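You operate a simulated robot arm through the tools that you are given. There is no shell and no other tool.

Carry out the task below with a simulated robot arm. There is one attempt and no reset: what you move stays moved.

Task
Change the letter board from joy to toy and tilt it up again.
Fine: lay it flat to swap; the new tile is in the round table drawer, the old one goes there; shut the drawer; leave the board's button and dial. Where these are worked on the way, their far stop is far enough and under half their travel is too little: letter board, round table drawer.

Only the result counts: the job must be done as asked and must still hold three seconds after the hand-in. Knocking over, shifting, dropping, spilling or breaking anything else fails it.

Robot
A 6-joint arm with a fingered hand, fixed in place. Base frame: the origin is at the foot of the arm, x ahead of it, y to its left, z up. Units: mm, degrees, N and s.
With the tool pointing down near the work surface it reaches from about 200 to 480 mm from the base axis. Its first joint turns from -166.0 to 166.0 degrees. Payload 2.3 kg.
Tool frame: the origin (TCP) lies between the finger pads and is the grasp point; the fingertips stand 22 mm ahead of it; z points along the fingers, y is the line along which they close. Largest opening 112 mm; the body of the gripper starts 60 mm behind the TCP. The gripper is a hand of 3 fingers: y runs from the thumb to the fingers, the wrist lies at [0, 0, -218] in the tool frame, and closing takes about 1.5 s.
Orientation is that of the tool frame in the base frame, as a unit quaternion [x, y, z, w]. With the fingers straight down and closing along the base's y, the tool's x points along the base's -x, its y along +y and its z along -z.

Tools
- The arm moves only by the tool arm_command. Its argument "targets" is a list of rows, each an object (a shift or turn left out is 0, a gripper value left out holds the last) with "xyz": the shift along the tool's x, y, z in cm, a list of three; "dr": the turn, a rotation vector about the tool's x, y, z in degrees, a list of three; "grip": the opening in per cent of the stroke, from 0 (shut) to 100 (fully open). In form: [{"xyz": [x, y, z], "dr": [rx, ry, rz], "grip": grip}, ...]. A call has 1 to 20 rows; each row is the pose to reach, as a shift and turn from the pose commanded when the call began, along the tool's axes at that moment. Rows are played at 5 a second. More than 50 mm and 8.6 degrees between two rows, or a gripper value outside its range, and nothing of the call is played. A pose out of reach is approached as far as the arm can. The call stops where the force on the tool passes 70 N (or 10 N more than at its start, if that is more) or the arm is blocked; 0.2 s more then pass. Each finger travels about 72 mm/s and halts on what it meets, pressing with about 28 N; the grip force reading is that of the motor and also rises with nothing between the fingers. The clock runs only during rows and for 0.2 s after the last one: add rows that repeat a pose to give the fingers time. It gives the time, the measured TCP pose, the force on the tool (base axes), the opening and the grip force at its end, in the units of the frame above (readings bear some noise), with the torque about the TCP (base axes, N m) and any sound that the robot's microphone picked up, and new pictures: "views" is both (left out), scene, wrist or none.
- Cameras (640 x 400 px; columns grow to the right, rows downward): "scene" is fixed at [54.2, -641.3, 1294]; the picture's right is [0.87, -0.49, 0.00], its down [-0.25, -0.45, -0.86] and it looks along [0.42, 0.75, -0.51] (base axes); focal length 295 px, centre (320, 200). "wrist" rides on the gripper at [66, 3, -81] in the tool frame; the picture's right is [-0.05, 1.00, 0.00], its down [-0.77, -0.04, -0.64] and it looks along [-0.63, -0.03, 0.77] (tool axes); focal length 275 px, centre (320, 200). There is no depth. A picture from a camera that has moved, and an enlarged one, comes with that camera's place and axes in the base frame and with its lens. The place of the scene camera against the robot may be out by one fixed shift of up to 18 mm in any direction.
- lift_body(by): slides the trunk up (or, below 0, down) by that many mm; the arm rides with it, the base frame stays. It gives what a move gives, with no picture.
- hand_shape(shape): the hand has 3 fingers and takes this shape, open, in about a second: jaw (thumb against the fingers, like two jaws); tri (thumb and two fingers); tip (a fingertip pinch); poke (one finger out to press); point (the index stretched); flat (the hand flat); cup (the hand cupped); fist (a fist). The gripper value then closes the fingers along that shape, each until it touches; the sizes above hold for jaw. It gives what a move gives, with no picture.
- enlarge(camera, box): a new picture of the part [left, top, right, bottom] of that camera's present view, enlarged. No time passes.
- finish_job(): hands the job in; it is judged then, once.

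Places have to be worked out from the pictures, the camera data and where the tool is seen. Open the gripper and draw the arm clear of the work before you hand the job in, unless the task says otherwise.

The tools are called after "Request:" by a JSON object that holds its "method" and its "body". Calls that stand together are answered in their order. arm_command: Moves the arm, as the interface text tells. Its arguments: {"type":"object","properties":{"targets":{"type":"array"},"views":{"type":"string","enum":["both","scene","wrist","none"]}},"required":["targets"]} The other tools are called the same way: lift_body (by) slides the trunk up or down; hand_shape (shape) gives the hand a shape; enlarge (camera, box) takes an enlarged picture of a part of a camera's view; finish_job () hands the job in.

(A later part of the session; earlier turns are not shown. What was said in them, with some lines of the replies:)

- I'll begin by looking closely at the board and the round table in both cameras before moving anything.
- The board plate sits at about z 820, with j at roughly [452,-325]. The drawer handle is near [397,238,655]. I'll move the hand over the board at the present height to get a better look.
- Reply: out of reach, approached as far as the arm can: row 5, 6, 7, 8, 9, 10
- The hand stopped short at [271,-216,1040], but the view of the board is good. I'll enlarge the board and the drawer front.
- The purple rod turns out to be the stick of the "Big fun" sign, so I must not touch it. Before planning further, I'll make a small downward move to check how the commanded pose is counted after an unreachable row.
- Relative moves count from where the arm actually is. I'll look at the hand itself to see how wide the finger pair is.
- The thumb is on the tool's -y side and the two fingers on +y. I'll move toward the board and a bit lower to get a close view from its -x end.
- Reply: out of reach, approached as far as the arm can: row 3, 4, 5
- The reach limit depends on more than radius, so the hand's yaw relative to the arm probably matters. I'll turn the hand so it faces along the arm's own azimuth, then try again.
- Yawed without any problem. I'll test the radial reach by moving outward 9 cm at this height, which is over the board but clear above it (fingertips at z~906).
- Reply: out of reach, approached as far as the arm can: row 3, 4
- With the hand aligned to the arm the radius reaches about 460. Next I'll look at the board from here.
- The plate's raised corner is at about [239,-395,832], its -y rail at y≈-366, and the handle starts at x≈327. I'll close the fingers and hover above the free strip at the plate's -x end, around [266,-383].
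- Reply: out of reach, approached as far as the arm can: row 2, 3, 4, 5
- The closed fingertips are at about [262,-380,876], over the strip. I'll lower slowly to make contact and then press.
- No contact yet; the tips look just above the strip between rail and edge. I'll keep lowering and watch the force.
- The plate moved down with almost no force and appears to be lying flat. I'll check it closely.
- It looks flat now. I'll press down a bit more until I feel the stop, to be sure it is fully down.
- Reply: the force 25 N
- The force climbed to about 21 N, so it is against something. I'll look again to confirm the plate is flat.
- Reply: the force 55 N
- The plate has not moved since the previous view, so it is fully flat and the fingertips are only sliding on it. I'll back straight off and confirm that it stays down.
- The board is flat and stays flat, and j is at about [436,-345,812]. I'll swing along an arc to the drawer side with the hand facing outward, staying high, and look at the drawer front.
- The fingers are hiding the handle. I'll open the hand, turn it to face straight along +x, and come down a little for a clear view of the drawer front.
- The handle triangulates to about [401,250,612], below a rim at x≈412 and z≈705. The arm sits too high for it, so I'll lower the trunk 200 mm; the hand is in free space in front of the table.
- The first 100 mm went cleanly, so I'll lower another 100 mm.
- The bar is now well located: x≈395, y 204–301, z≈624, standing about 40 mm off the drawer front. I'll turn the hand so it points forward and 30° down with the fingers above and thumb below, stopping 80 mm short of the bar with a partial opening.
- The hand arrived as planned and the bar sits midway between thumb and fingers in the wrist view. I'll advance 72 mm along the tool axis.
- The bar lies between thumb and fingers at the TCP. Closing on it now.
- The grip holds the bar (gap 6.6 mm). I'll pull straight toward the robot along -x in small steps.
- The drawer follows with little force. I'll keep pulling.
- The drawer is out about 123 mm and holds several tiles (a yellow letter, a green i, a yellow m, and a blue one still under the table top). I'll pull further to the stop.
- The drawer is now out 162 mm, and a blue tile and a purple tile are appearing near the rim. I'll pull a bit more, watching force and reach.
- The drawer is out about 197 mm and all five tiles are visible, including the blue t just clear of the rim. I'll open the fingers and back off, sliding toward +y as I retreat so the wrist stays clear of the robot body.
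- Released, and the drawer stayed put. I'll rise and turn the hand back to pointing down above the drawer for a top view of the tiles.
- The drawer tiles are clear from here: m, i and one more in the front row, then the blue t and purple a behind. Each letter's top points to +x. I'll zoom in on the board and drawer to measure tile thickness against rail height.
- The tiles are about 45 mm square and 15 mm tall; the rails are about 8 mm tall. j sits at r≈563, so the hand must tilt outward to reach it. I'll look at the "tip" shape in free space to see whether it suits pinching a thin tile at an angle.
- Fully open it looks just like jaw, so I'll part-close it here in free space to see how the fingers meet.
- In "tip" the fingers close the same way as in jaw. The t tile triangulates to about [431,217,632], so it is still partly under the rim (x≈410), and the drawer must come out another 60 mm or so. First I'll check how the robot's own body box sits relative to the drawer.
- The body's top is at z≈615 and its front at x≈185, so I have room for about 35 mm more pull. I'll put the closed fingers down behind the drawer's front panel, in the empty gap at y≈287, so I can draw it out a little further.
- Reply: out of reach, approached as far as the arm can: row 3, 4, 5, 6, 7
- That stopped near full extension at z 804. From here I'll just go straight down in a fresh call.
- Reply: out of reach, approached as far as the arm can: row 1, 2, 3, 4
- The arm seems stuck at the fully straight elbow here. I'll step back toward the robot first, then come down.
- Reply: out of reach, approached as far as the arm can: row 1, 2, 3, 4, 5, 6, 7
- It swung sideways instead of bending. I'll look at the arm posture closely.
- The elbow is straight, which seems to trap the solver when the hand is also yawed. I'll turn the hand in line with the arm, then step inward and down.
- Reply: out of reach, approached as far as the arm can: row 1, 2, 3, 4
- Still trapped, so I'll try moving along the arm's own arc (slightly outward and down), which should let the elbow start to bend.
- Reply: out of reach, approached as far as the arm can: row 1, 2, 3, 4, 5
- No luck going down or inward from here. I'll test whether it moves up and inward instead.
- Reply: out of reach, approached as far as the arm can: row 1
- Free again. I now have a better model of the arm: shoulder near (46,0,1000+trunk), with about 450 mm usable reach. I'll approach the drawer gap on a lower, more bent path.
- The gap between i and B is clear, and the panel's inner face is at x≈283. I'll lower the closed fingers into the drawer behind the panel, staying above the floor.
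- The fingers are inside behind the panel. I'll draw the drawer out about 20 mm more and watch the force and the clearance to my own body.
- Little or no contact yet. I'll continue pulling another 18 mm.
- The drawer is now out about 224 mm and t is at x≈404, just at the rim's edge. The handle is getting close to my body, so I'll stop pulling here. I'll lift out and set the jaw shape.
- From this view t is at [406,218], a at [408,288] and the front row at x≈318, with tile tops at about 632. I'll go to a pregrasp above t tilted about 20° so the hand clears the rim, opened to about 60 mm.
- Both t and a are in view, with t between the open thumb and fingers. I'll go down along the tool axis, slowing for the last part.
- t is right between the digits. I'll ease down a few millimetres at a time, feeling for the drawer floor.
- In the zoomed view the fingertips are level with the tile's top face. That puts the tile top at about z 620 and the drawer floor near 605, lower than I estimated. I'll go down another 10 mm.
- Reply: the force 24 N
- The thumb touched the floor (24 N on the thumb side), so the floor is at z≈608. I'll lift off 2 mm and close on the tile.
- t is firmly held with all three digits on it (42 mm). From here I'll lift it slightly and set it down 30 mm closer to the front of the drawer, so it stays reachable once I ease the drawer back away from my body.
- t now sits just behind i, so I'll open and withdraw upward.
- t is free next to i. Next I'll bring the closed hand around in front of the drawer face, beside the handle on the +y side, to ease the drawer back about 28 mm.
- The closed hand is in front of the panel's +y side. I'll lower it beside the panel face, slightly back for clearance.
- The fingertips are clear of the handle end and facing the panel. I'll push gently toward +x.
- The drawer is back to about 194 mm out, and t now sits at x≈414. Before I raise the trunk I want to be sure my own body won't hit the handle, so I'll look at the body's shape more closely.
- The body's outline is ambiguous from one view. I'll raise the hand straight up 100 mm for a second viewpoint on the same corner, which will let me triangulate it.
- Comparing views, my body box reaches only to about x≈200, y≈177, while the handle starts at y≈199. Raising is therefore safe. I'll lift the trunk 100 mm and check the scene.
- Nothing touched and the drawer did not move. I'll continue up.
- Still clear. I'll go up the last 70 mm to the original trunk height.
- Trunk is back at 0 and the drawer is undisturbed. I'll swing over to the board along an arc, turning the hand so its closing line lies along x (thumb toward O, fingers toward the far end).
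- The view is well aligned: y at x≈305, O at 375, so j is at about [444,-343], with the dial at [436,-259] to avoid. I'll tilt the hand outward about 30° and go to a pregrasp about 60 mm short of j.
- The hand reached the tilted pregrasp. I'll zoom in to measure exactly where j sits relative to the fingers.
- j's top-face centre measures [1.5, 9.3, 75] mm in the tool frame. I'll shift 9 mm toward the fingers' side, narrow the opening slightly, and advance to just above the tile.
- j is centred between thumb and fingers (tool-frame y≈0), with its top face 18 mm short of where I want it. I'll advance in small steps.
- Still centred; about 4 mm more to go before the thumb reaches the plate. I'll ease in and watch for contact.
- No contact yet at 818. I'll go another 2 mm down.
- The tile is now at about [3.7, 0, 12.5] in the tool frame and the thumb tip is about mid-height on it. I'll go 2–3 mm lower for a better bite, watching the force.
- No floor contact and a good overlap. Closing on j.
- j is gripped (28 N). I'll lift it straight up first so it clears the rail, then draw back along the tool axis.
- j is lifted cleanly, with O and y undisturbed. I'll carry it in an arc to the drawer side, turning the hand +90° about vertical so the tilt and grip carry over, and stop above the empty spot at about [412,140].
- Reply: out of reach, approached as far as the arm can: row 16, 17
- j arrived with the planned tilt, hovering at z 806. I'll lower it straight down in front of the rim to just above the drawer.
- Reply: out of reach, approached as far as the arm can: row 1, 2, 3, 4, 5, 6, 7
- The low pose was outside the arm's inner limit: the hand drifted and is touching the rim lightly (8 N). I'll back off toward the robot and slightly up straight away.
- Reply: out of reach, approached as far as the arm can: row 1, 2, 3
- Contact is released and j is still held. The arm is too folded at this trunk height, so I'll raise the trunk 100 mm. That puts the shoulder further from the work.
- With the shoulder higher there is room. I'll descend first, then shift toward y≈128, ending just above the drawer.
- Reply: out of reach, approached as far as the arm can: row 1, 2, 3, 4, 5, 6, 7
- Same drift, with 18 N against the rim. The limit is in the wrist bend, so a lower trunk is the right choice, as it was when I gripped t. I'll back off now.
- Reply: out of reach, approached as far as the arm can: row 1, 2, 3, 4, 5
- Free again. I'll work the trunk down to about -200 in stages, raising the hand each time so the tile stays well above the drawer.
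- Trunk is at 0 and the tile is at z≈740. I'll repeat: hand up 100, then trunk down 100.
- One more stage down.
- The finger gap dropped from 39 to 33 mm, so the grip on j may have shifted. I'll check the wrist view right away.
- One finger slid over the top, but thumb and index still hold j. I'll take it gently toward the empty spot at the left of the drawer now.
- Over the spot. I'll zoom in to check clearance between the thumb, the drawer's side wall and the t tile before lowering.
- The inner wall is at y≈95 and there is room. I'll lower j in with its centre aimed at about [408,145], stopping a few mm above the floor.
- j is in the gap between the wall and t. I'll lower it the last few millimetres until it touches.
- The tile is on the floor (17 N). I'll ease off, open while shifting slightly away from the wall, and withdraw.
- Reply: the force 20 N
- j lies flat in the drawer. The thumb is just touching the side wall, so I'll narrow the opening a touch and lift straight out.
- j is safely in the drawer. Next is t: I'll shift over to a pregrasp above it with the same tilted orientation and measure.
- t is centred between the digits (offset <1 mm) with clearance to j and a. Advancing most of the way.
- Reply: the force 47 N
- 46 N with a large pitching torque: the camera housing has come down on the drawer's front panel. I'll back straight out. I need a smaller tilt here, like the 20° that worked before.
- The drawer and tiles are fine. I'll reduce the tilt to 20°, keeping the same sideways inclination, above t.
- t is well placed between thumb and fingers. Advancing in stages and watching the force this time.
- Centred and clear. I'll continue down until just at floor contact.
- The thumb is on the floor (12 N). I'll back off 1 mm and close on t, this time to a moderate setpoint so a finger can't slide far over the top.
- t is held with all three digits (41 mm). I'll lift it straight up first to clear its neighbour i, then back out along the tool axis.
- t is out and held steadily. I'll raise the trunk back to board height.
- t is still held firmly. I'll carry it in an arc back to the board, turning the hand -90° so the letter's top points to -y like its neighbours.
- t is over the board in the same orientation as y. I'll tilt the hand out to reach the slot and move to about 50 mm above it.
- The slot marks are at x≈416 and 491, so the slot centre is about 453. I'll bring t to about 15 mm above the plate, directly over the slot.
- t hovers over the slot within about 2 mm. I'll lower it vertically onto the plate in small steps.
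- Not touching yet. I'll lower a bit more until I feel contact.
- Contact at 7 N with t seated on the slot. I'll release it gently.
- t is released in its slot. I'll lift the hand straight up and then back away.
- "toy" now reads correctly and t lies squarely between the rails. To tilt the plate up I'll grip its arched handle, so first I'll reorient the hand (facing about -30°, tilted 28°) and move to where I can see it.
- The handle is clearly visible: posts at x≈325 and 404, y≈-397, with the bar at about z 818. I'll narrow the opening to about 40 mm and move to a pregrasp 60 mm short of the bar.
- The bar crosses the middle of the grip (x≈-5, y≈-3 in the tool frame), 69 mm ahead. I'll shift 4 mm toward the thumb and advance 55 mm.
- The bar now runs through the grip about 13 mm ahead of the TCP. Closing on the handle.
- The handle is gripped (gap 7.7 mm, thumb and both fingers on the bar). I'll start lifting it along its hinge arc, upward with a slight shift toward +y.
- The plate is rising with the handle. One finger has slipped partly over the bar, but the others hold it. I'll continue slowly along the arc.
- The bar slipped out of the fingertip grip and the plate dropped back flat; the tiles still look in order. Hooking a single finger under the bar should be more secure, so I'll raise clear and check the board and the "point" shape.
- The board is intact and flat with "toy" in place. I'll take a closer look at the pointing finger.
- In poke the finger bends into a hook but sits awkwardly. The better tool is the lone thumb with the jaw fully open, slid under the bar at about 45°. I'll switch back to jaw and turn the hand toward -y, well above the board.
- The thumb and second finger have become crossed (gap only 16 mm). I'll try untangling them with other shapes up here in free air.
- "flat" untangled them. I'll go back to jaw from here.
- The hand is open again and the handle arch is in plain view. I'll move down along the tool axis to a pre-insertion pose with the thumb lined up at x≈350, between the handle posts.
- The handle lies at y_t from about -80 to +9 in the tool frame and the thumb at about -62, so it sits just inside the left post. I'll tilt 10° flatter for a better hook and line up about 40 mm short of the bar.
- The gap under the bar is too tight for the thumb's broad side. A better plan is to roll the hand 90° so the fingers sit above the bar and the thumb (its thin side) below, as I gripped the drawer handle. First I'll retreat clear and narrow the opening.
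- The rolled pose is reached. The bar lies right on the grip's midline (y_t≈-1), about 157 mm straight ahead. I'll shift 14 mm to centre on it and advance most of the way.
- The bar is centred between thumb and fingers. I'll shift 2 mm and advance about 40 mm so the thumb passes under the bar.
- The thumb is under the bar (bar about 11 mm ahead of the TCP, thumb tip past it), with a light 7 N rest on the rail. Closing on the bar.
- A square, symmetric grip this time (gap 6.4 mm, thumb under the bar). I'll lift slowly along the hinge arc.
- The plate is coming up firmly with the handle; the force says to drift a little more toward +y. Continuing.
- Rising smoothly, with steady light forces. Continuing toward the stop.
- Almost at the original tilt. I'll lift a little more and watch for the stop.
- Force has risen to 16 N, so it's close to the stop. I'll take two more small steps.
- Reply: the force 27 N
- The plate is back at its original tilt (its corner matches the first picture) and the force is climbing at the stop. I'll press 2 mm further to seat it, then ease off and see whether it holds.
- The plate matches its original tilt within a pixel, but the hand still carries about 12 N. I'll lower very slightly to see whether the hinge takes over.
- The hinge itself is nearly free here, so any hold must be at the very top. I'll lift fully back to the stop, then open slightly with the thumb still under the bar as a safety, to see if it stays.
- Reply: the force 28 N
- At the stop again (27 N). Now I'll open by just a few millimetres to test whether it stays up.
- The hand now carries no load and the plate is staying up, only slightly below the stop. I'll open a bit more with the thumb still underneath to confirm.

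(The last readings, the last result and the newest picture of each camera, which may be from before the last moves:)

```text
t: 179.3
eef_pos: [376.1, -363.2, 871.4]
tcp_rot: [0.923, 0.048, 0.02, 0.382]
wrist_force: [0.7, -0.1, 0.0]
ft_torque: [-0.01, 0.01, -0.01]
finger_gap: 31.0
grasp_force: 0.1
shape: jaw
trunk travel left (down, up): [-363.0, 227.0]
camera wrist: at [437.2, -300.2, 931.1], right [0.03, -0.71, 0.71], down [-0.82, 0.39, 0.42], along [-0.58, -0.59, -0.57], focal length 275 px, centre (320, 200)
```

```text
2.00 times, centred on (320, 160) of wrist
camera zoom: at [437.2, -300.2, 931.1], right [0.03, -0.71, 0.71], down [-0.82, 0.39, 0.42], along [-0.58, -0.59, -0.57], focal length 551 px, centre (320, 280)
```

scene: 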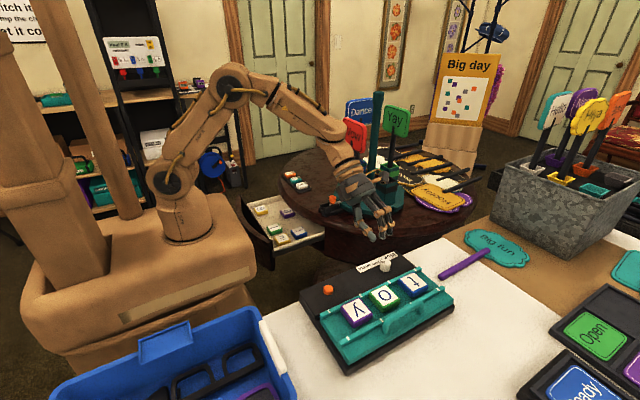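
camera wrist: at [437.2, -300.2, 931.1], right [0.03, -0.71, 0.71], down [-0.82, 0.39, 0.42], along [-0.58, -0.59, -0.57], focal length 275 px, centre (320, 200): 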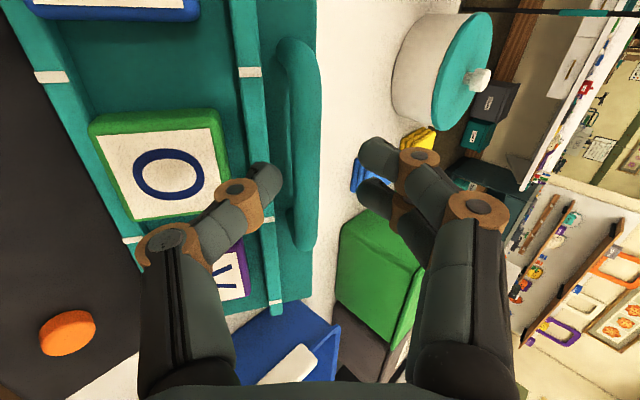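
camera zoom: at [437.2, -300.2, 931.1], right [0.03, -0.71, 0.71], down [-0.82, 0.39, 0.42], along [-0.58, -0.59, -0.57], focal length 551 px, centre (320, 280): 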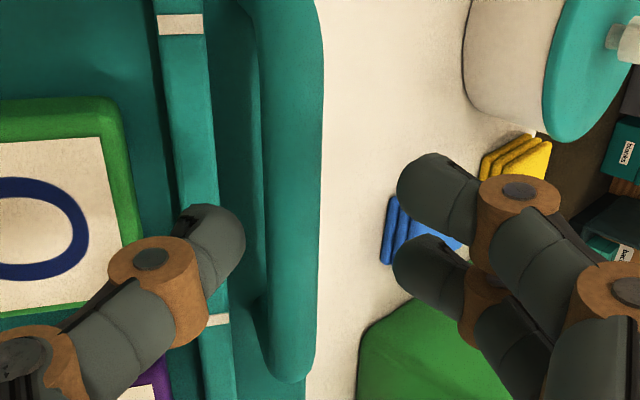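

It holds by itself at the original tilt. I'll withdraw the hand straight back along its axis.

Request:
{"method": "arm_command", "body": {"targets": [{"xyz": [0, 0, -0.8], "grip": 28}, {"xyz": [0, 0, -2.0], "grip": 28}, {"xyz": [0, 0, -4.0], "grip": 28}, {"xyz": [0, 0.3, -7.0], "grip": 28}, {"xyz": [0, 0.5, -10.0], "grip": 28}, {"xyz": [0, 0.5, -12.0], "grip": 28}, {"xyz": [0, 0.5, -12.0], "grip": 28}], "views": "both"}}

Request:
{"method": "enlarge", "body": {"camera": "scene", "box": [315, 235, 475, 355]}}

```text
t: 180.9
eef_pos: [369.2, -280.2, 962.8]
tcp_rot: [0.923, 0.048, 0.019, 0.382]
wrist_force: [-0.2, -0.4, -0.3]
ft_torque: [0.03, 0.05, -0.03]
finger_gap: 31.3
grasp_force: 0.1
shape: jaw
trunk travel left (down, up): [-363.0, 227.0]
camera wrist: at [429.8, -217.1, 1021.4], right [0.03, -0.71, 0.71], down [-0.82, 0.39, 0.43], along [-0.58, -0.59, -0.57], focal length 275 px, centre (320, 200)
```

scene: 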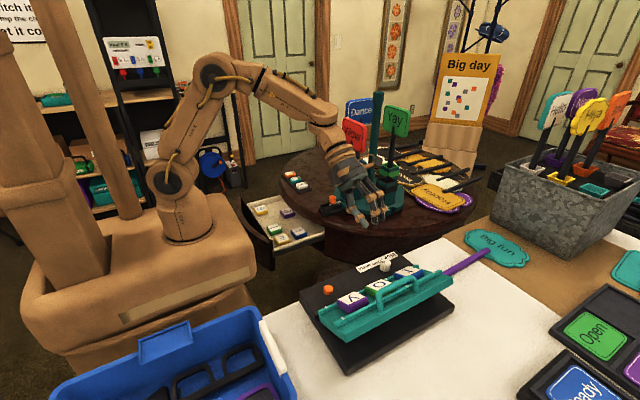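
wrist: 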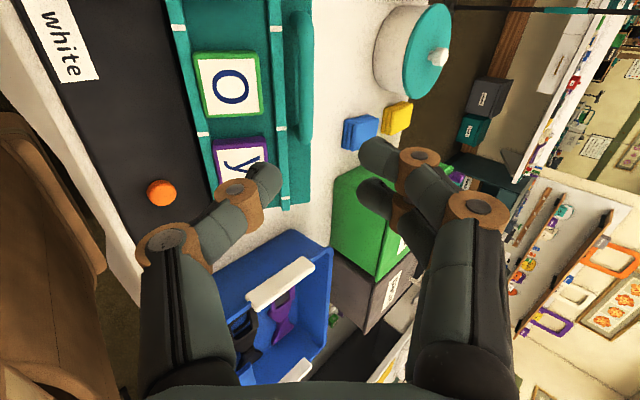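

```text
3.33 times, centred on (395, 295) of scene
camera zoom: at [54.2, -641.3, 1294.0], right [0.87, -0.49, 0.0], down [-0.25, -0.45, -0.86], along [0.42, 0.75, -0.51], focal length 984 px, centre (70, -117)
```

zoom: 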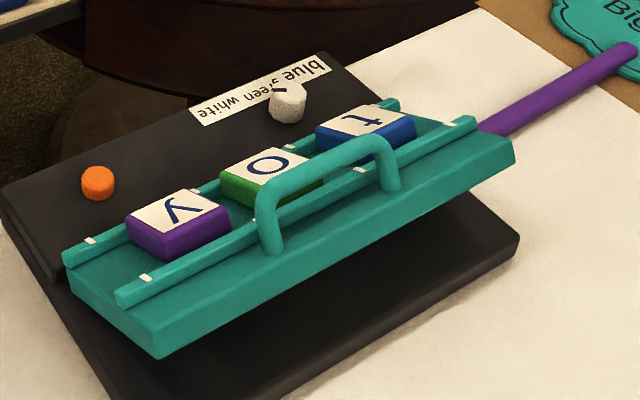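

The board shows "toy" tilted up with the button and dial untouched. What remains is shutting the drawer. I'll bring the hand back to a plain downward pose, clear of everything.

Request:
{"method": "arm_command", "body": {"targets": [{"xyz": [-0.17, -0.5, -0.47], "dr": [3.04, 2.74, -6.62], "grip": 28}, {"xyz": [-0.34, -1.0, -0.94], "dr": [6.08, 5.48, -13.23], "grip": 28}, {"xyz": [-0.51, -1.5, -1.41], "dr": [9.13, 8.23, -19.85], "grip": 28}, {"xyz": [-0.68, -2.0, -1.88], "dr": [12.17, 10.97, -26.47], "grip": 28}, {"xyz": [-0.85, -2.5, -2.35], "dr": [15.21, 13.71, -33.08], "grip": 28}, {"xyz": [-1.03, -3.03, -2.82], "dr": [18.25, 16.45, -39.7], "grip": 28}, {"xyz": [-1.2, -3.54, -3.28], "dr": [21.29, 19.19, -46.32], "grip": 28}, {"xyz": [-1.37, -4.04, -3.75], "dr": [24.33, 21.93, -52.93], "grip": 28}, {"xyz": [-1.54, -4.55, -4.22], "dr": [27.38, 24.68, -59.55], "grip": 28}, {"xyz": [-1.71, -5.05, -4.69], "dr": [30.42, 27.42, -66.17], "grip": 28}, {"xyz": [-1.88, -5.56, -5.16], "dr": [33.46, 30.16, -72.78], "grip": 28}, {"xyz": [-2.05, -6.06, -5.63], "dr": [36.5, 32.9, -79.4], "grip": 28}, {"xyz": [-2.05, -6.06, -5.63], "dr": [36.5, 32.9, -79.4], "grip": 28}], "views": "scene"}}

```text
t: 183.7
eef_pos: [340.3, -200.8, 957.8]
tcp_rot: [0.707, 0.708, 0.0, -0.001]
wrist_force: [1.1, -0.8, 0.0]
ft_torque: [0.01, 0.04, -0.02]
finger_gap: 31.1
grasp_force: 0.1
shape: jaw
trunk travel left (down, up): [-363.0, 227.0]
```

scene: 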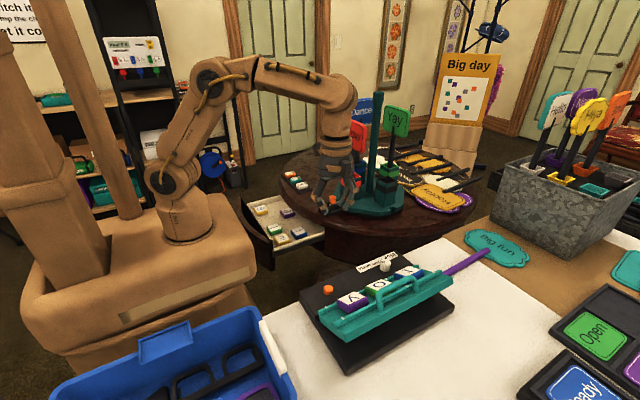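

Hand is pointing straight down again. I'll swing along the arc to the left of the drawer.

Request:
{"method": "arm_command", "body": {"targets": [{"xyz": [4.49, 1.98, 0], "dr": [0, 0, -6], "grip": 40}, {"xyz": [8.2, 3.02, 0], "dr": [0, 0, -12], "grip": 40}, {"xyz": [11.83, 4.12, 0], "dr": [0, 0, -18], "grip": 40}, {"xyz": [15.62, 4.82, 0], "dr": [0, 0, -24], "grip": 40}, {"xyz": [19.4, 5.09, 0], "dr": [0, 0, -30], "grip": 40}, {"xyz": [23.21, 4.95, 0], "dr": [0, 0, -36], "grip": 40}, {"xyz": [26.97, 4.39, 0], "dr": [0, 0, -42], "grip": 40}, {"xyz": [30.66, 3.41, 0], "dr": [0, 0, -48], "grip": 40}, {"xyz": [34.2, 2.04, 0], "dr": [0, 0, -54], "grip": 40}, {"xyz": [37.59, 0.28, 0], "dr": [0, 0, -60], "grip": 40}, {"xyz": [40.76, -1.85, 0], "dr": [0, 0, -66], "grip": 40}, {"xyz": [44.0, -3.93, 0], "dr": [0, 0, -72], "grip": 40}, {"xyz": [47.26, -6.2, 0], "dr": [0, 0, -78], "grip": 40}, {"xyz": [50.26, -8.99, 0], "dr": [0, 0, -84], "grip": 40}, {"xyz": [52.89, -12.08, 0], "dr": [0, 0, -90], "grip": 40}, {"xyz": [52.89, -12.08, 0], "dr": [0, 0, -90], "grip": 40}], "views": "both"}}

```text
t: 187.1
eef_pos: [219.7, 330.2, 962.1]
tcp_rot: [0.0, 1.0, 0.0, 0.0]
wrist_force: [0.6, 0.9, -0.7]
ft_torque: [0.0, 0.01, -0.02]
finger_gap: 44.4
grasp_force: 0.1
shape: jaw
trunk travel left (down, up): [-363.0, 227.0]
camera wrist: at [153.2, 332.5, 1043.6], right [0.05, 1.0, 0.0], down [0.77, -0.04, 0.64], along [0.63, -0.03, -0.77], focal length 275 px, centre (320, 200)
```

scene: 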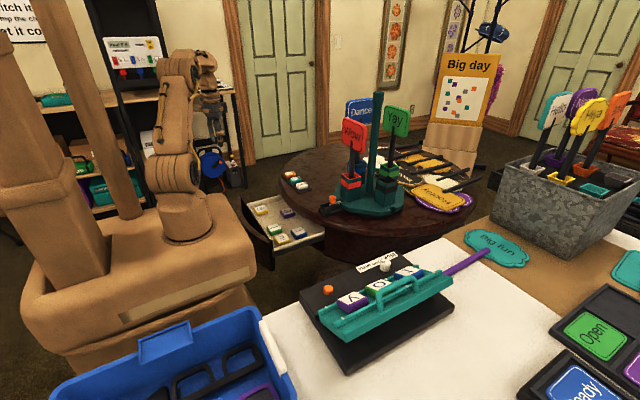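
wrist: 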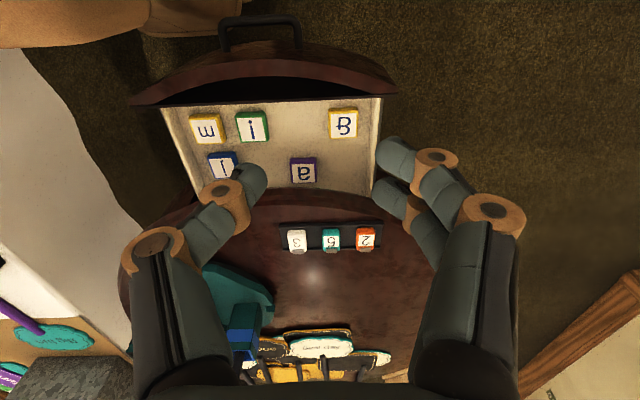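

Everything is in order: the board holds, and the drawer has m, i, B, j and a. I'll lower the trunk 200 mm for the handle.

Request:
{"method": "lift_body", "body": {"by": -100}}

Request:
{"method": "lift_body", "body": {"by": -100}}

Request:
{"method": "enlarge", "body": {"camera": "wrist", "box": [0, 0, 640, 400]}}

Request:
{"method": "enlarge", "body": {"camera": "scene", "box": [150, 140, 350, 280]}}

```text
t: 188.4
eef_pos: [219.1, 328.2, 863.2]
tcp_rot: [0.0, 1.0, 0.001, -0.001]
wrist_force: [0.0, 0.0, 0.5]
ft_torque: [0.0, -0.02, 0.01]
finger_gap: 44.4
grasp_force: 0.0
shape: jaw
trunk travel left (down, up): [-263.0, 327.0]
```

```text
t: 189.8
eef_pos: [219.9, 328.6, 762.0]
tcp_rot: [0.0, 1.0, 0.0, 0.0]
wrist_force: [-0.2, -0.7, -0.1]
ft_torque: [-0.01, -0.02, 0.04]
finger_gap: 44.4
grasp_force: 0.1
shape: jaw
trunk travel left (down, up): [-163.0, 427.0]
```

```text
1.00 times, centred on (320, 200) of wrist (not enlarged: the box is as wide or as high as the picture)
camera zoom: at [153.4, 332.4, 843.6], right [0.05, 1.0, 0.0], down [0.77, -0.04, 0.64], along [0.63, -0.03, -0.77], focal length 275 px, centre (320, 200)
```

zoom: 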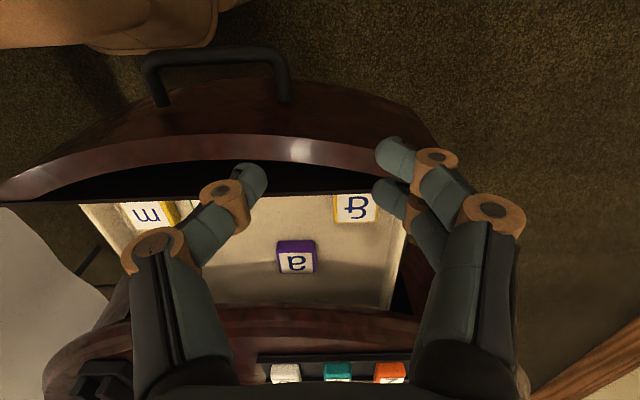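

```text
2.86 times, centred on (250, 210) of scene
camera zoom: at [54.2, -641.3, 1294.0], right [0.87, -0.49, 0.0], down [-0.25, -0.45, -0.86], along [0.42, 0.75, -0.51], focal length 843 px, centre (520, 171)
```

zoom: 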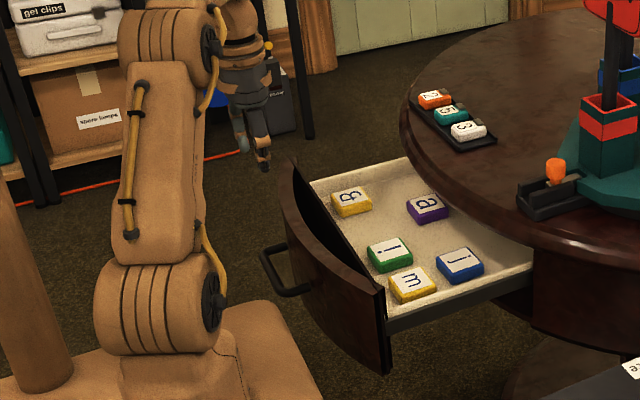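

Drawer and tiles look right. I'll close the hand, step back a little, and lower it in front of the drawer face beside the handle, as I did before.

Request:
{"method": "arm_command", "body": {"targets": [{"xyz": [1.0, 0, 0], "grip": 0}, {"xyz": [2.2, 0, 0], "grip": 0}, {"xyz": [2.2, 0, 2], "grip": 0}, {"xyz": [2.2, 0, 4], "grip": 0}, {"xyz": [2.2, 0, 6], "grip": 0}, {"xyz": [2.2, 0, 8], "grip": 0}, {"xyz": [2.2, 0, 10], "grip": 0}, {"xyz": [2.2, 0, 11], "grip": 0}, {"xyz": [2.2, 0, 11], "grip": 0}], "views": "wrist"}}

```text
t: 191.8
eef_pos: [198.0, 329.5, 652.6]
tcp_rot: [-0.001, 1.0, 0.0, 0.0]
wrist_force: [-0.3, 1.3, -0.4]
ft_torque: [0.04, 0.0, -0.02]
finger_gap: 0.4
grasp_force: 28.3
shape: jaw
trunk travel left (down, up): [-163.0, 427.0]
camera wrist: at [131.6, 333.0, 733.7], right [0.05, 1.0, 0.0], down [0.77, -0.04, 0.64], along [0.63, -0.03, -0.77], focal length 275 px, centre (320, 200)
```

wrist: 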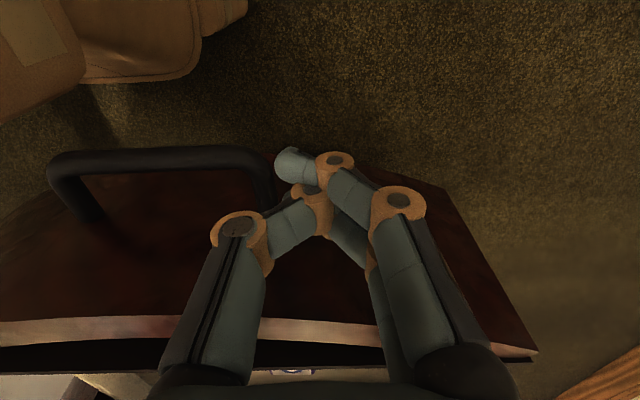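

The hand is in front of the panel. I'll push toward +x as far as this side of the table allows (x≈297).

Request:
{"method": "arm_command", "body": {"targets": [{"xyz": [-1.4, 0, 0], "grip": 0}, {"xyz": [-2.8, 0, 0], "grip": 0}, {"xyz": [-4.2, 0, 0], "grip": 0}, {"xyz": [-5.6, 0, 0], "grip": 0}, {"xyz": [-7.0, 0, 0], "grip": 0}, {"xyz": [-8.4, 0, 0], "grip": 0}, {"xyz": [-9.7, 0, 0], "grip": 0}, {"xyz": [-9.7, 0, 0], "grip": 0}], "views": "both"}}

Request:
{"method": "enlarge", "body": {"camera": "scene", "box": [200, 160, 360, 260]}}

```text
t: 193.6
eef_pos: [295.4, 327.9, 652.3]
tcp_rot: [0.001, 1.0, 0.0, 0.0]
wrist_force: [0.4, 0.1, -0.3]
ft_torque: [0.01, -0.02, 0.02]
finger_gap: 0.0
grasp_force: 27.8
shape: jaw
trunk travel left (down, up): [-163.0, 427.0]
camera wrist: at [229.5, 332.1, 733.5], right [0.05, 1.0, 0.0], down [0.77, -0.04, 0.64], along [0.63, -0.03, -0.77], focal length 275 px, centre (320, 200)
```

scene: 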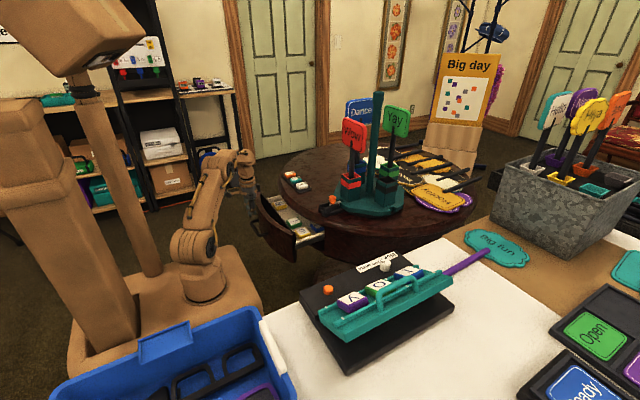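
wrist: 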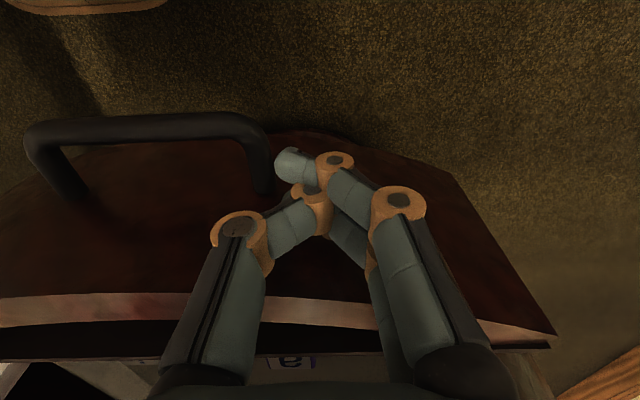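

```text
4.00 times, centred on (280, 210) of scene
camera zoom: at [54.2, -641.3, 1294.0], right [0.87, -0.49, 0.0], down [-0.25, -0.45, -0.86], along [0.42, 0.75, -0.51], focal length 1181 px, centre (480, 160)
```

zoom: 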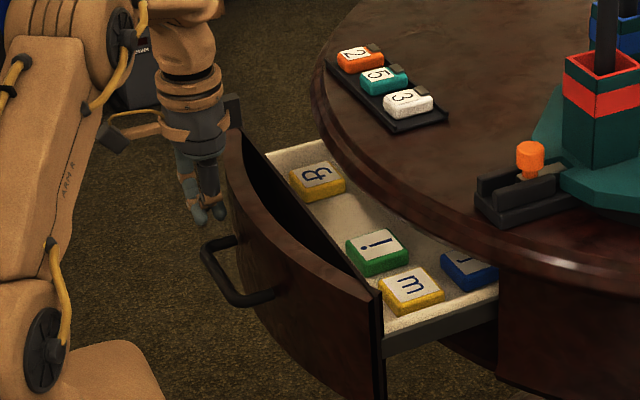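

The drawer is now about two-thirds shut. I'll lift over and come down in front of the handle's middle, so I can push the bar itself with full reach and no rim in the way.

Request:
{"method": "arm_command", "body": {"targets": [{"xyz": [1.0, 0, -1.5], "grip": 0}, {"xyz": [2.0, 0, -4.5], "grip": 0}, {"xyz": [3.0, -1.5, -7.5], "grip": 0}, {"xyz": [4.5, -4.5, -7.5], "grip": 0}, {"xyz": [6.0, -7.8, -7.5], "grip": 0}, {"xyz": [6.0, -7.8, -7.5], "grip": 0}], "views": "wrist"}}

```text
t: 195.0
eef_pos: [234.8, 247.4, 724.0]
tcp_rot: [0.0, 1.0, 0.0, 0.0]
wrist_force: [-0.6, -0.5, 1.0]
ft_torque: [0.0, 0.01, -0.02]
finger_gap: 0.0
grasp_force: 28.1
shape: jaw
trunk travel left (down, up): [-163.0, 427.0]
camera wrist: at [168.8, 251.5, 805.6], right [0.05, 1.0, 0.0], down [0.77, -0.04, 0.64], along [0.63, -0.03, -0.77], focal length 275 px, centre (320, 200)
```

wrist: 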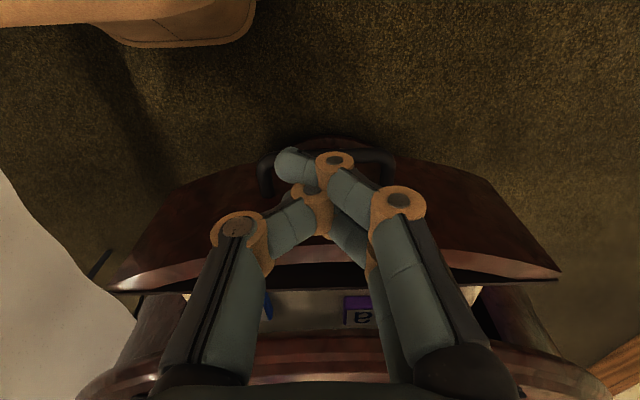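

The bar is at x≈271. I'll back off a few mm and lower in front of it.

Request:
{"method": "arm_command", "body": {"targets": [{"xyz": [0.8, 0.2, 2], "grip": 0}, {"xyz": [0.8, 0.2, 4.5], "grip": 0}, {"xyz": [0.8, 0.2, 7], "grip": 0}, {"xyz": [0.8, 0.2, 9], "grip": 0}, {"xyz": [0.8, 0.2, 9], "grip": 0}], "views": "wrist"}}

```text
t: 196.2
eef_pos: [223.9, 252.9, 638.2]
tcp_rot: [0.001, 1.0, -0.001, 0.0]
wrist_force: [-0.8, 0.5, 0.3]
ft_torque: [-0.01, -0.01, 0.02]
finger_gap: 0.2
grasp_force: 28.7
shape: jaw
trunk travel left (down, up): [-163.0, 427.0]
camera wrist: at [158.5, 256.9, 718.3], right [0.05, 1.0, 0.0], down [0.77, -0.04, 0.64], along [0.63, -0.03, -0.77], focal length 275 px, centre (320, 200)
```

wrist: 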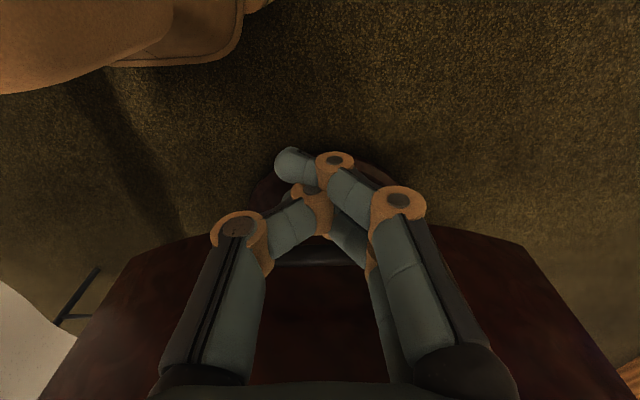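

In front of the bar. I'll dip a few mm lower and push toward +x.

Request:
{"method": "arm_command", "body": {"targets": [{"xyz": [0, 0, 0.6], "grip": 0}, {"xyz": [-1.4, 0, 0.6], "grip": 0}, {"xyz": [-2.8, 0, 0.6], "grip": 0}, {"xyz": [-4.2, 0, 0.6], "grip": 0}, {"xyz": [-5.6, 0, 0.6], "grip": 0}, {"xyz": [-7.0, 0, 0.6], "grip": 0}, {"xyz": [-8.4, 0, 0.6], "grip": 0}, {"xyz": [-9.8, 0, 0.6], "grip": 0}, {"xyz": [-11.0, 0, 0.6], "grip": 0}, {"xyz": [-11.0, 0, 0.6], "grip": 0}], "views": "both"}}

Request:
{"method": "enlarge", "body": {"camera": "scene", "box": [200, 160, 360, 260]}}

```text
t: 198.4
eef_pos: [337.0, 252.8, 632.5]
tcp_rot: [0.0, 1.0, 0.0, 0.0]
wrist_force: [-0.6, -0.6, 0.1]
ft_torque: [0.0, -0.02, -0.03]
finger_gap: 0.2
grasp_force: 27.5
shape: jaw
trunk travel left (down, up): [-163.0, 427.0]
camera wrist: at [271.1, 257.4, 712.4], right [0.05, 1.0, 0.0], down [0.77, -0.04, 0.64], along [0.63, -0.03, -0.77], focal length 275 px, centre (320, 200)
```

scene: 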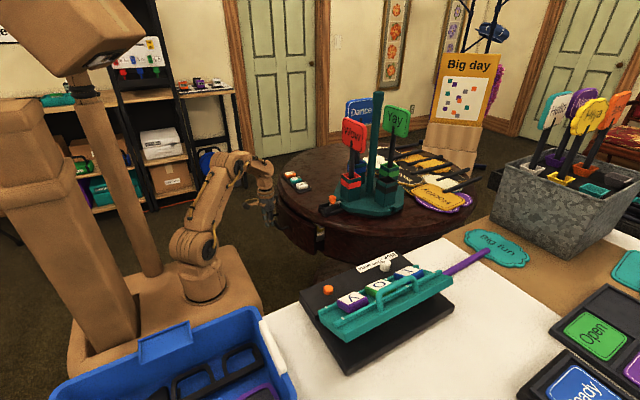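
wrist: 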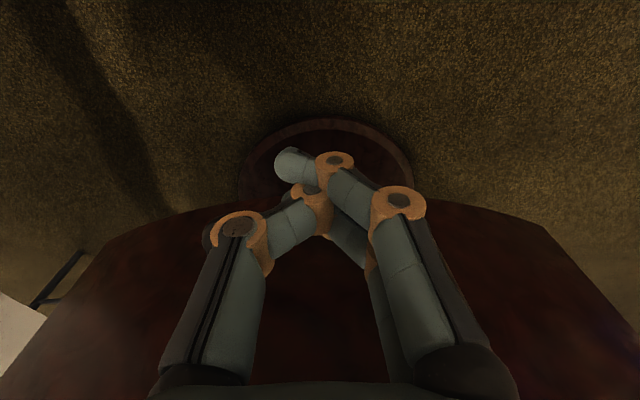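

```text
4.00 times, centred on (280, 210) of scene
camera zoom: at [54.2, -641.3, 1294.0], right [0.87, -0.49, 0.0], down [-0.25, -0.45, -0.86], along [0.42, 0.75, -0.51], focal length 1181 px, centre (480, 160)
```

zoom: 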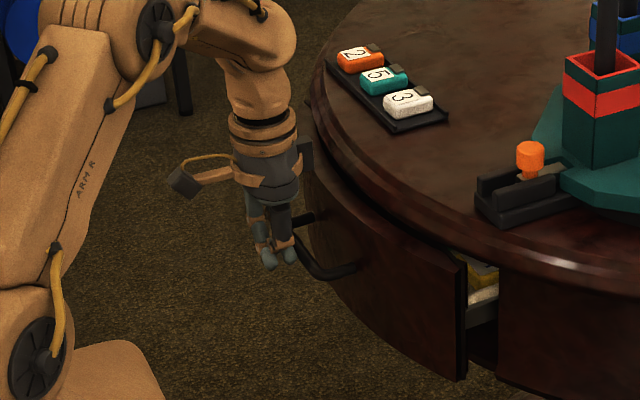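

About 30 mm to go. I'll continue in small steps until it stops.

Request:
{"method": "arm_command", "body": {"targets": [{"xyz": [-0.7, 0, 0], "grip": 0}, {"xyz": [-1.4, 0, 0], "grip": 0}, {"xyz": [-2.0, 0, 0], "grip": 0}, {"xyz": [-2.5, 0, 0], "grip": 0}, {"xyz": [-3.0, 0, 0], "grip": 0}, {"xyz": [-3.0, 0, 0], "grip": 0}], "views": "both"}}

Request:
{"method": "enlarge", "body": {"camera": "scene", "box": [220, 170, 380, 270]}}

```text
t: 199.8
eef_pos: [367.6, 253.1, 632.4]
tcp_rot: [0.0, 1.0, 0.0, 0.001]
wrist_force: [0.5, 0.3, -0.7]
ft_torque: [-0.01, -0.01, -0.01]
finger_gap: 0.1
grasp_force: 28.3
shape: jaw
trunk travel left (down, up): [-163.0, 427.0]
camera wrist: at [301.0, 256.4, 713.4], right [0.05, 1.0, 0.0], down [0.77, -0.04, 0.64], along [0.63, -0.03, -0.77], focal length 275 px, centre (320, 200)
```

scene: 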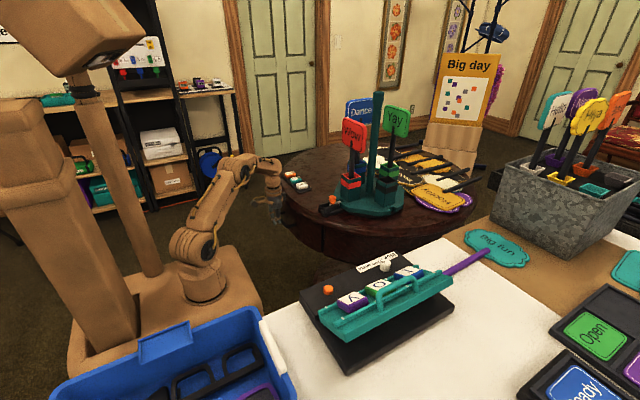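
wrist: 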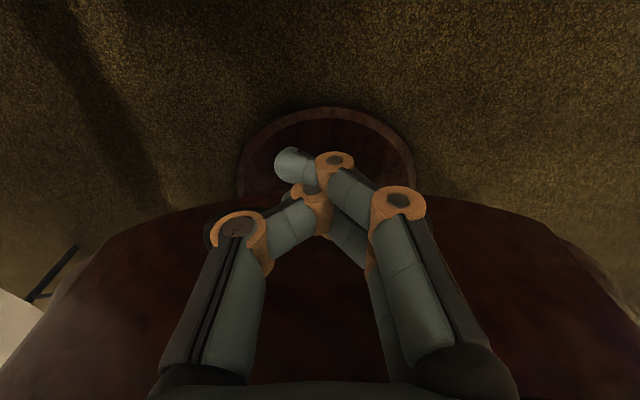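

```text
4.00 times, centred on (300, 220) of scene
camera zoom: at [54.2, -641.3, 1294.0], right [0.87, -0.49, 0.0], down [-0.25, -0.45, -0.86], along [0.42, 0.75, -0.51], focal length 1181 px, centre (400, 120)
```

zoom: 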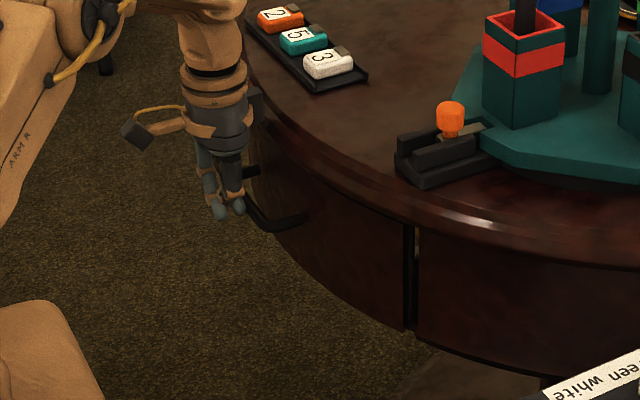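

Only a sliver of gap remains and no stop yet. I'll push on in 3 mm steps.

Request:
{"method": "arm_command", "body": {"targets": [{"xyz": [-0.3, 0, 0], "grip": 0}, {"xyz": [-0.6, 0, 0], "grip": 0}, {"xyz": [-0.9, 0, 0], "grip": 0}, {"xyz": [-1.2, 0, 0], "grip": 0}, {"xyz": [-1.2, 0, 0], "grip": 0}], "views": "none"}}

Request:
{"method": "enlarge", "body": {"camera": "scene", "box": [220, 170, 380, 270]}}

```text
t: 201.0
eef_pos: [376.8, 252.4, 632.1]
tcp_rot: [0.0, 1.0, 0.0, 0.0]
wrist_force: [-0.1, 1.0, 0.2]
ft_torque: [-0.04, 0.01, -0.01]
finger_gap: 0.2
grasp_force: 27.6
shape: jaw
trunk travel left (down, up): [-163.0, 427.0]
```

```text
4.00 times, centred on (300, 220) of scene
camera zoom: at [54.2, -641.3, 1294.0], right [0.87, -0.49, 0.0], down [-0.25, -0.45, -0.86], along [0.42, 0.75, -0.51], focal length 1181 px, centre (400, 120)
```

zoom: 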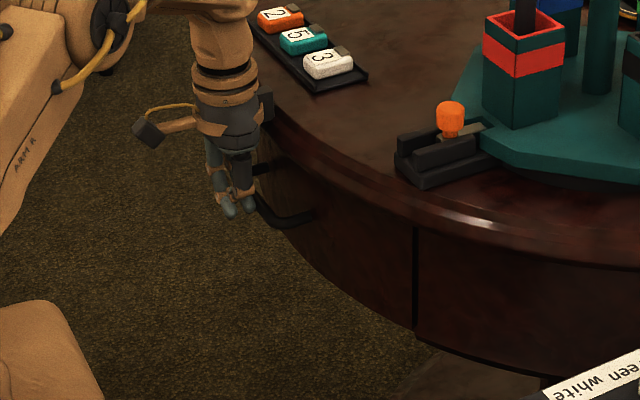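

It looks shut now. I'll nudge a little more to feel the stop.

Request:
{"method": "arm_command", "body": {"targets": [{"xyz": [-0.2, 0, 0], "grip": 0}, {"xyz": [-0.4, 0, 0], "grip": 0}, {"xyz": [-0.6, 0, 0], "grip": 0}, {"xyz": [-0.6, 0, 0], "grip": 0}], "views": "wrist"}}

Request:
{"method": "enlarge", "body": {"camera": "scene", "box": [220, 170, 380, 270]}}

```text
t: 202.0
eef_pos: [379.9, 253.0, 632.2]
tcp_rot: [0.001, 1.0, 0.0, -0.001]
wrist_force: [-34.3, -1.7, -1.8]
ft_torque: [-0.01, 0.45, -0.36]
finger_gap: 0.1
grasp_force: 28.3
shape: jaw
trunk travel left (down, up): [-163.0, 427.0]
camera wrist: at [314.3, 256.7, 712.9], right [0.05, 1.0, 0.0], down [0.77, -0.04, 0.63], along [0.63, -0.03, -0.77], focal length 275 px, centre (320, 200)
```

wrist: 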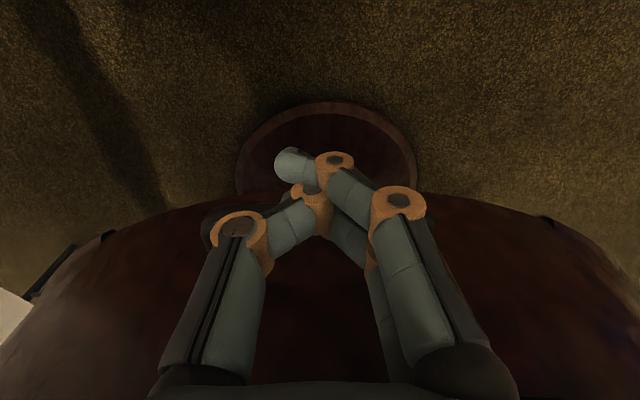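

```text
4.00 times, centred on (300, 220) of scene
camera zoom: at [54.2, -641.3, 1294.0], right [0.87, -0.49, 0.0], down [-0.25, -0.45, -0.86], along [0.42, 0.75, -0.51], focal length 1181 px, centre (400, 120)
```

zoom: 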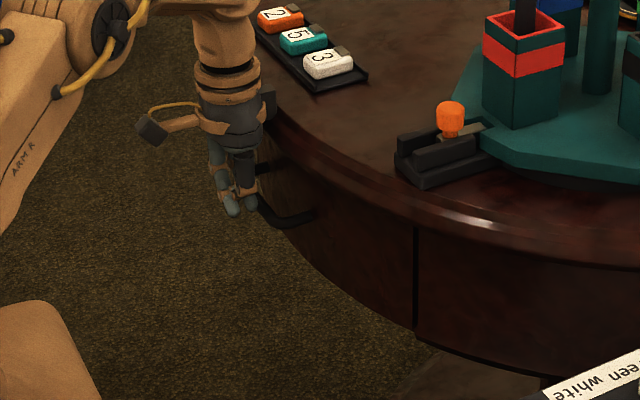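

The drawer is firmly shut (34 N at the stop). I'll back off, lift clear and open the hand.

Request:
{"method": "arm_command", "body": {"targets": [{"xyz": [1.0, 0, 0], "grip": 0}, {"xyz": [4.0, 0, 0], "grip": 0}, {"xyz": [8.0, 0, 0], "grip": 0}, {"xyz": [11.0, -1.0, -2], "grip": 0}, {"xyz": [12.0, -3.0, -6], "grip": 40}, {"xyz": [12.0, -5.0, -10], "grip": 70}, {"xyz": [12.0, -6.0, -13], "grip": 100}, {"xyz": [12.0, -6.0, -15], "grip": 100}, {"xyz": [12.0, -6.0, -15], "grip": 100}, {"xyz": [12.0, -6.0, -15], "grip": 100}], "views": "both"}}

Request:
{"method": "enlarge", "body": {"camera": "scene", "box": [315, 235, 475, 355]}}

Request:
{"method": "enlarge", "body": {"camera": "scene", "box": [220, 130, 420, 270]}}

```text
t: 204.2
eef_pos: [264.2, 193.0, 783.4]
tcp_rot: [0.0, 1.0, 0.0, 0.0]
wrist_force: [0.3, 0.4, -0.4]
ft_torque: [0.01, -0.01, 0.02]
finger_gap: 112.2
grasp_force: 0.0
shape: jaw
trunk travel left (down, up): [-163.0, 427.0]
camera wrist: at [197.5, 197.5, 864.1], right [0.05, 1.0, 0.0], down [0.77, -0.04, 0.64], along [0.63, -0.03, -0.77], focal length 275 px, centre (320, 200)
```

scene: 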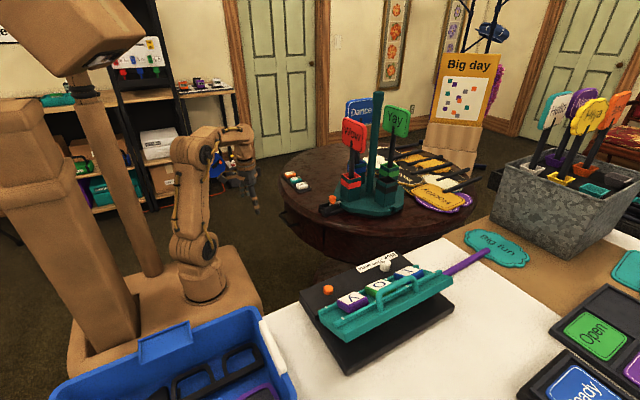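
wrist: 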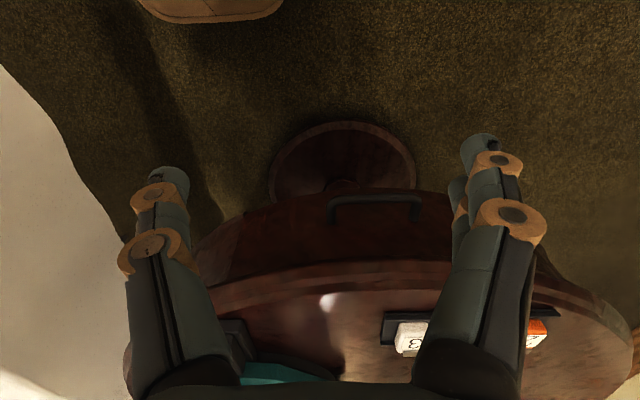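

```text
3.33 times, centred on (395, 295) of scene
camera zoom: at [54.2, -641.3, 1294.0], right [0.87, -0.49, 0.0], down [-0.25, -0.45, -0.86], along [0.42, 0.75, -0.51], focal length 984 px, centre (70, -117)
```

zoom: 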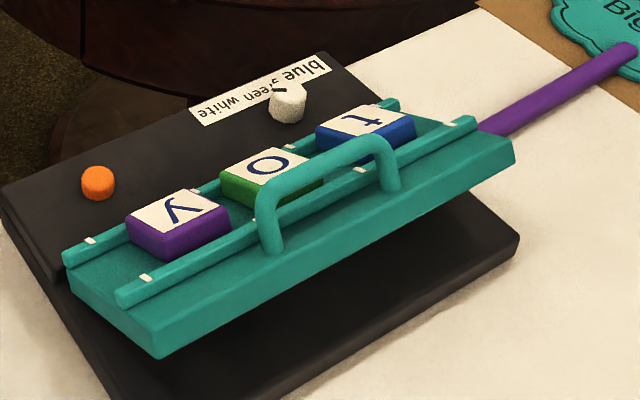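

```text
2.86 times, centred on (320, 200) of scene
camera zoom: at [54.2, -641.3, 1294.0], right [0.87, -0.49, 0.0], down [-0.25, -0.45, -0.86], along [0.42, 0.75, -0.51], focal length 843 px, centre (320, 200)
```

zoom: 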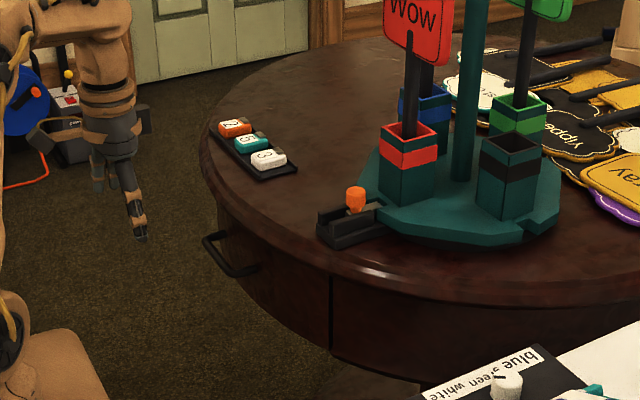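

Everything checks out: the board is tilted up and reads "toy", button and dial are as they were, j is in the drawer and the drawer is shut. The hand is open and clear, so I'm handing in.

Request:
{"method": "finish_job", "body": {}}

```text
The job is handed in.
```

The letter board now reads "toy" and is tilted up again, and I've handed the job in. I don't have the verdict yet.

- **Board:** I laid it flat and put the t tile in place of the j. It has stayed up by itself since I let go of it. The button and dial look the same as at the start.
- **Drawer:** The old j tile is inside with the other tiles. I pushed the drawer shut until it hit its stop.
- **Bumps along the way:**
  - The hand twice touched the rim of the round table lightly.
  - The camera housing pressed on the drawer front once, with about 46 N.
  - The board plate slipped out of my first grip after a small lift and dropped back flat.

In the last pictures nothing looked moved or knocked over, and the hand is open and clear of the work.
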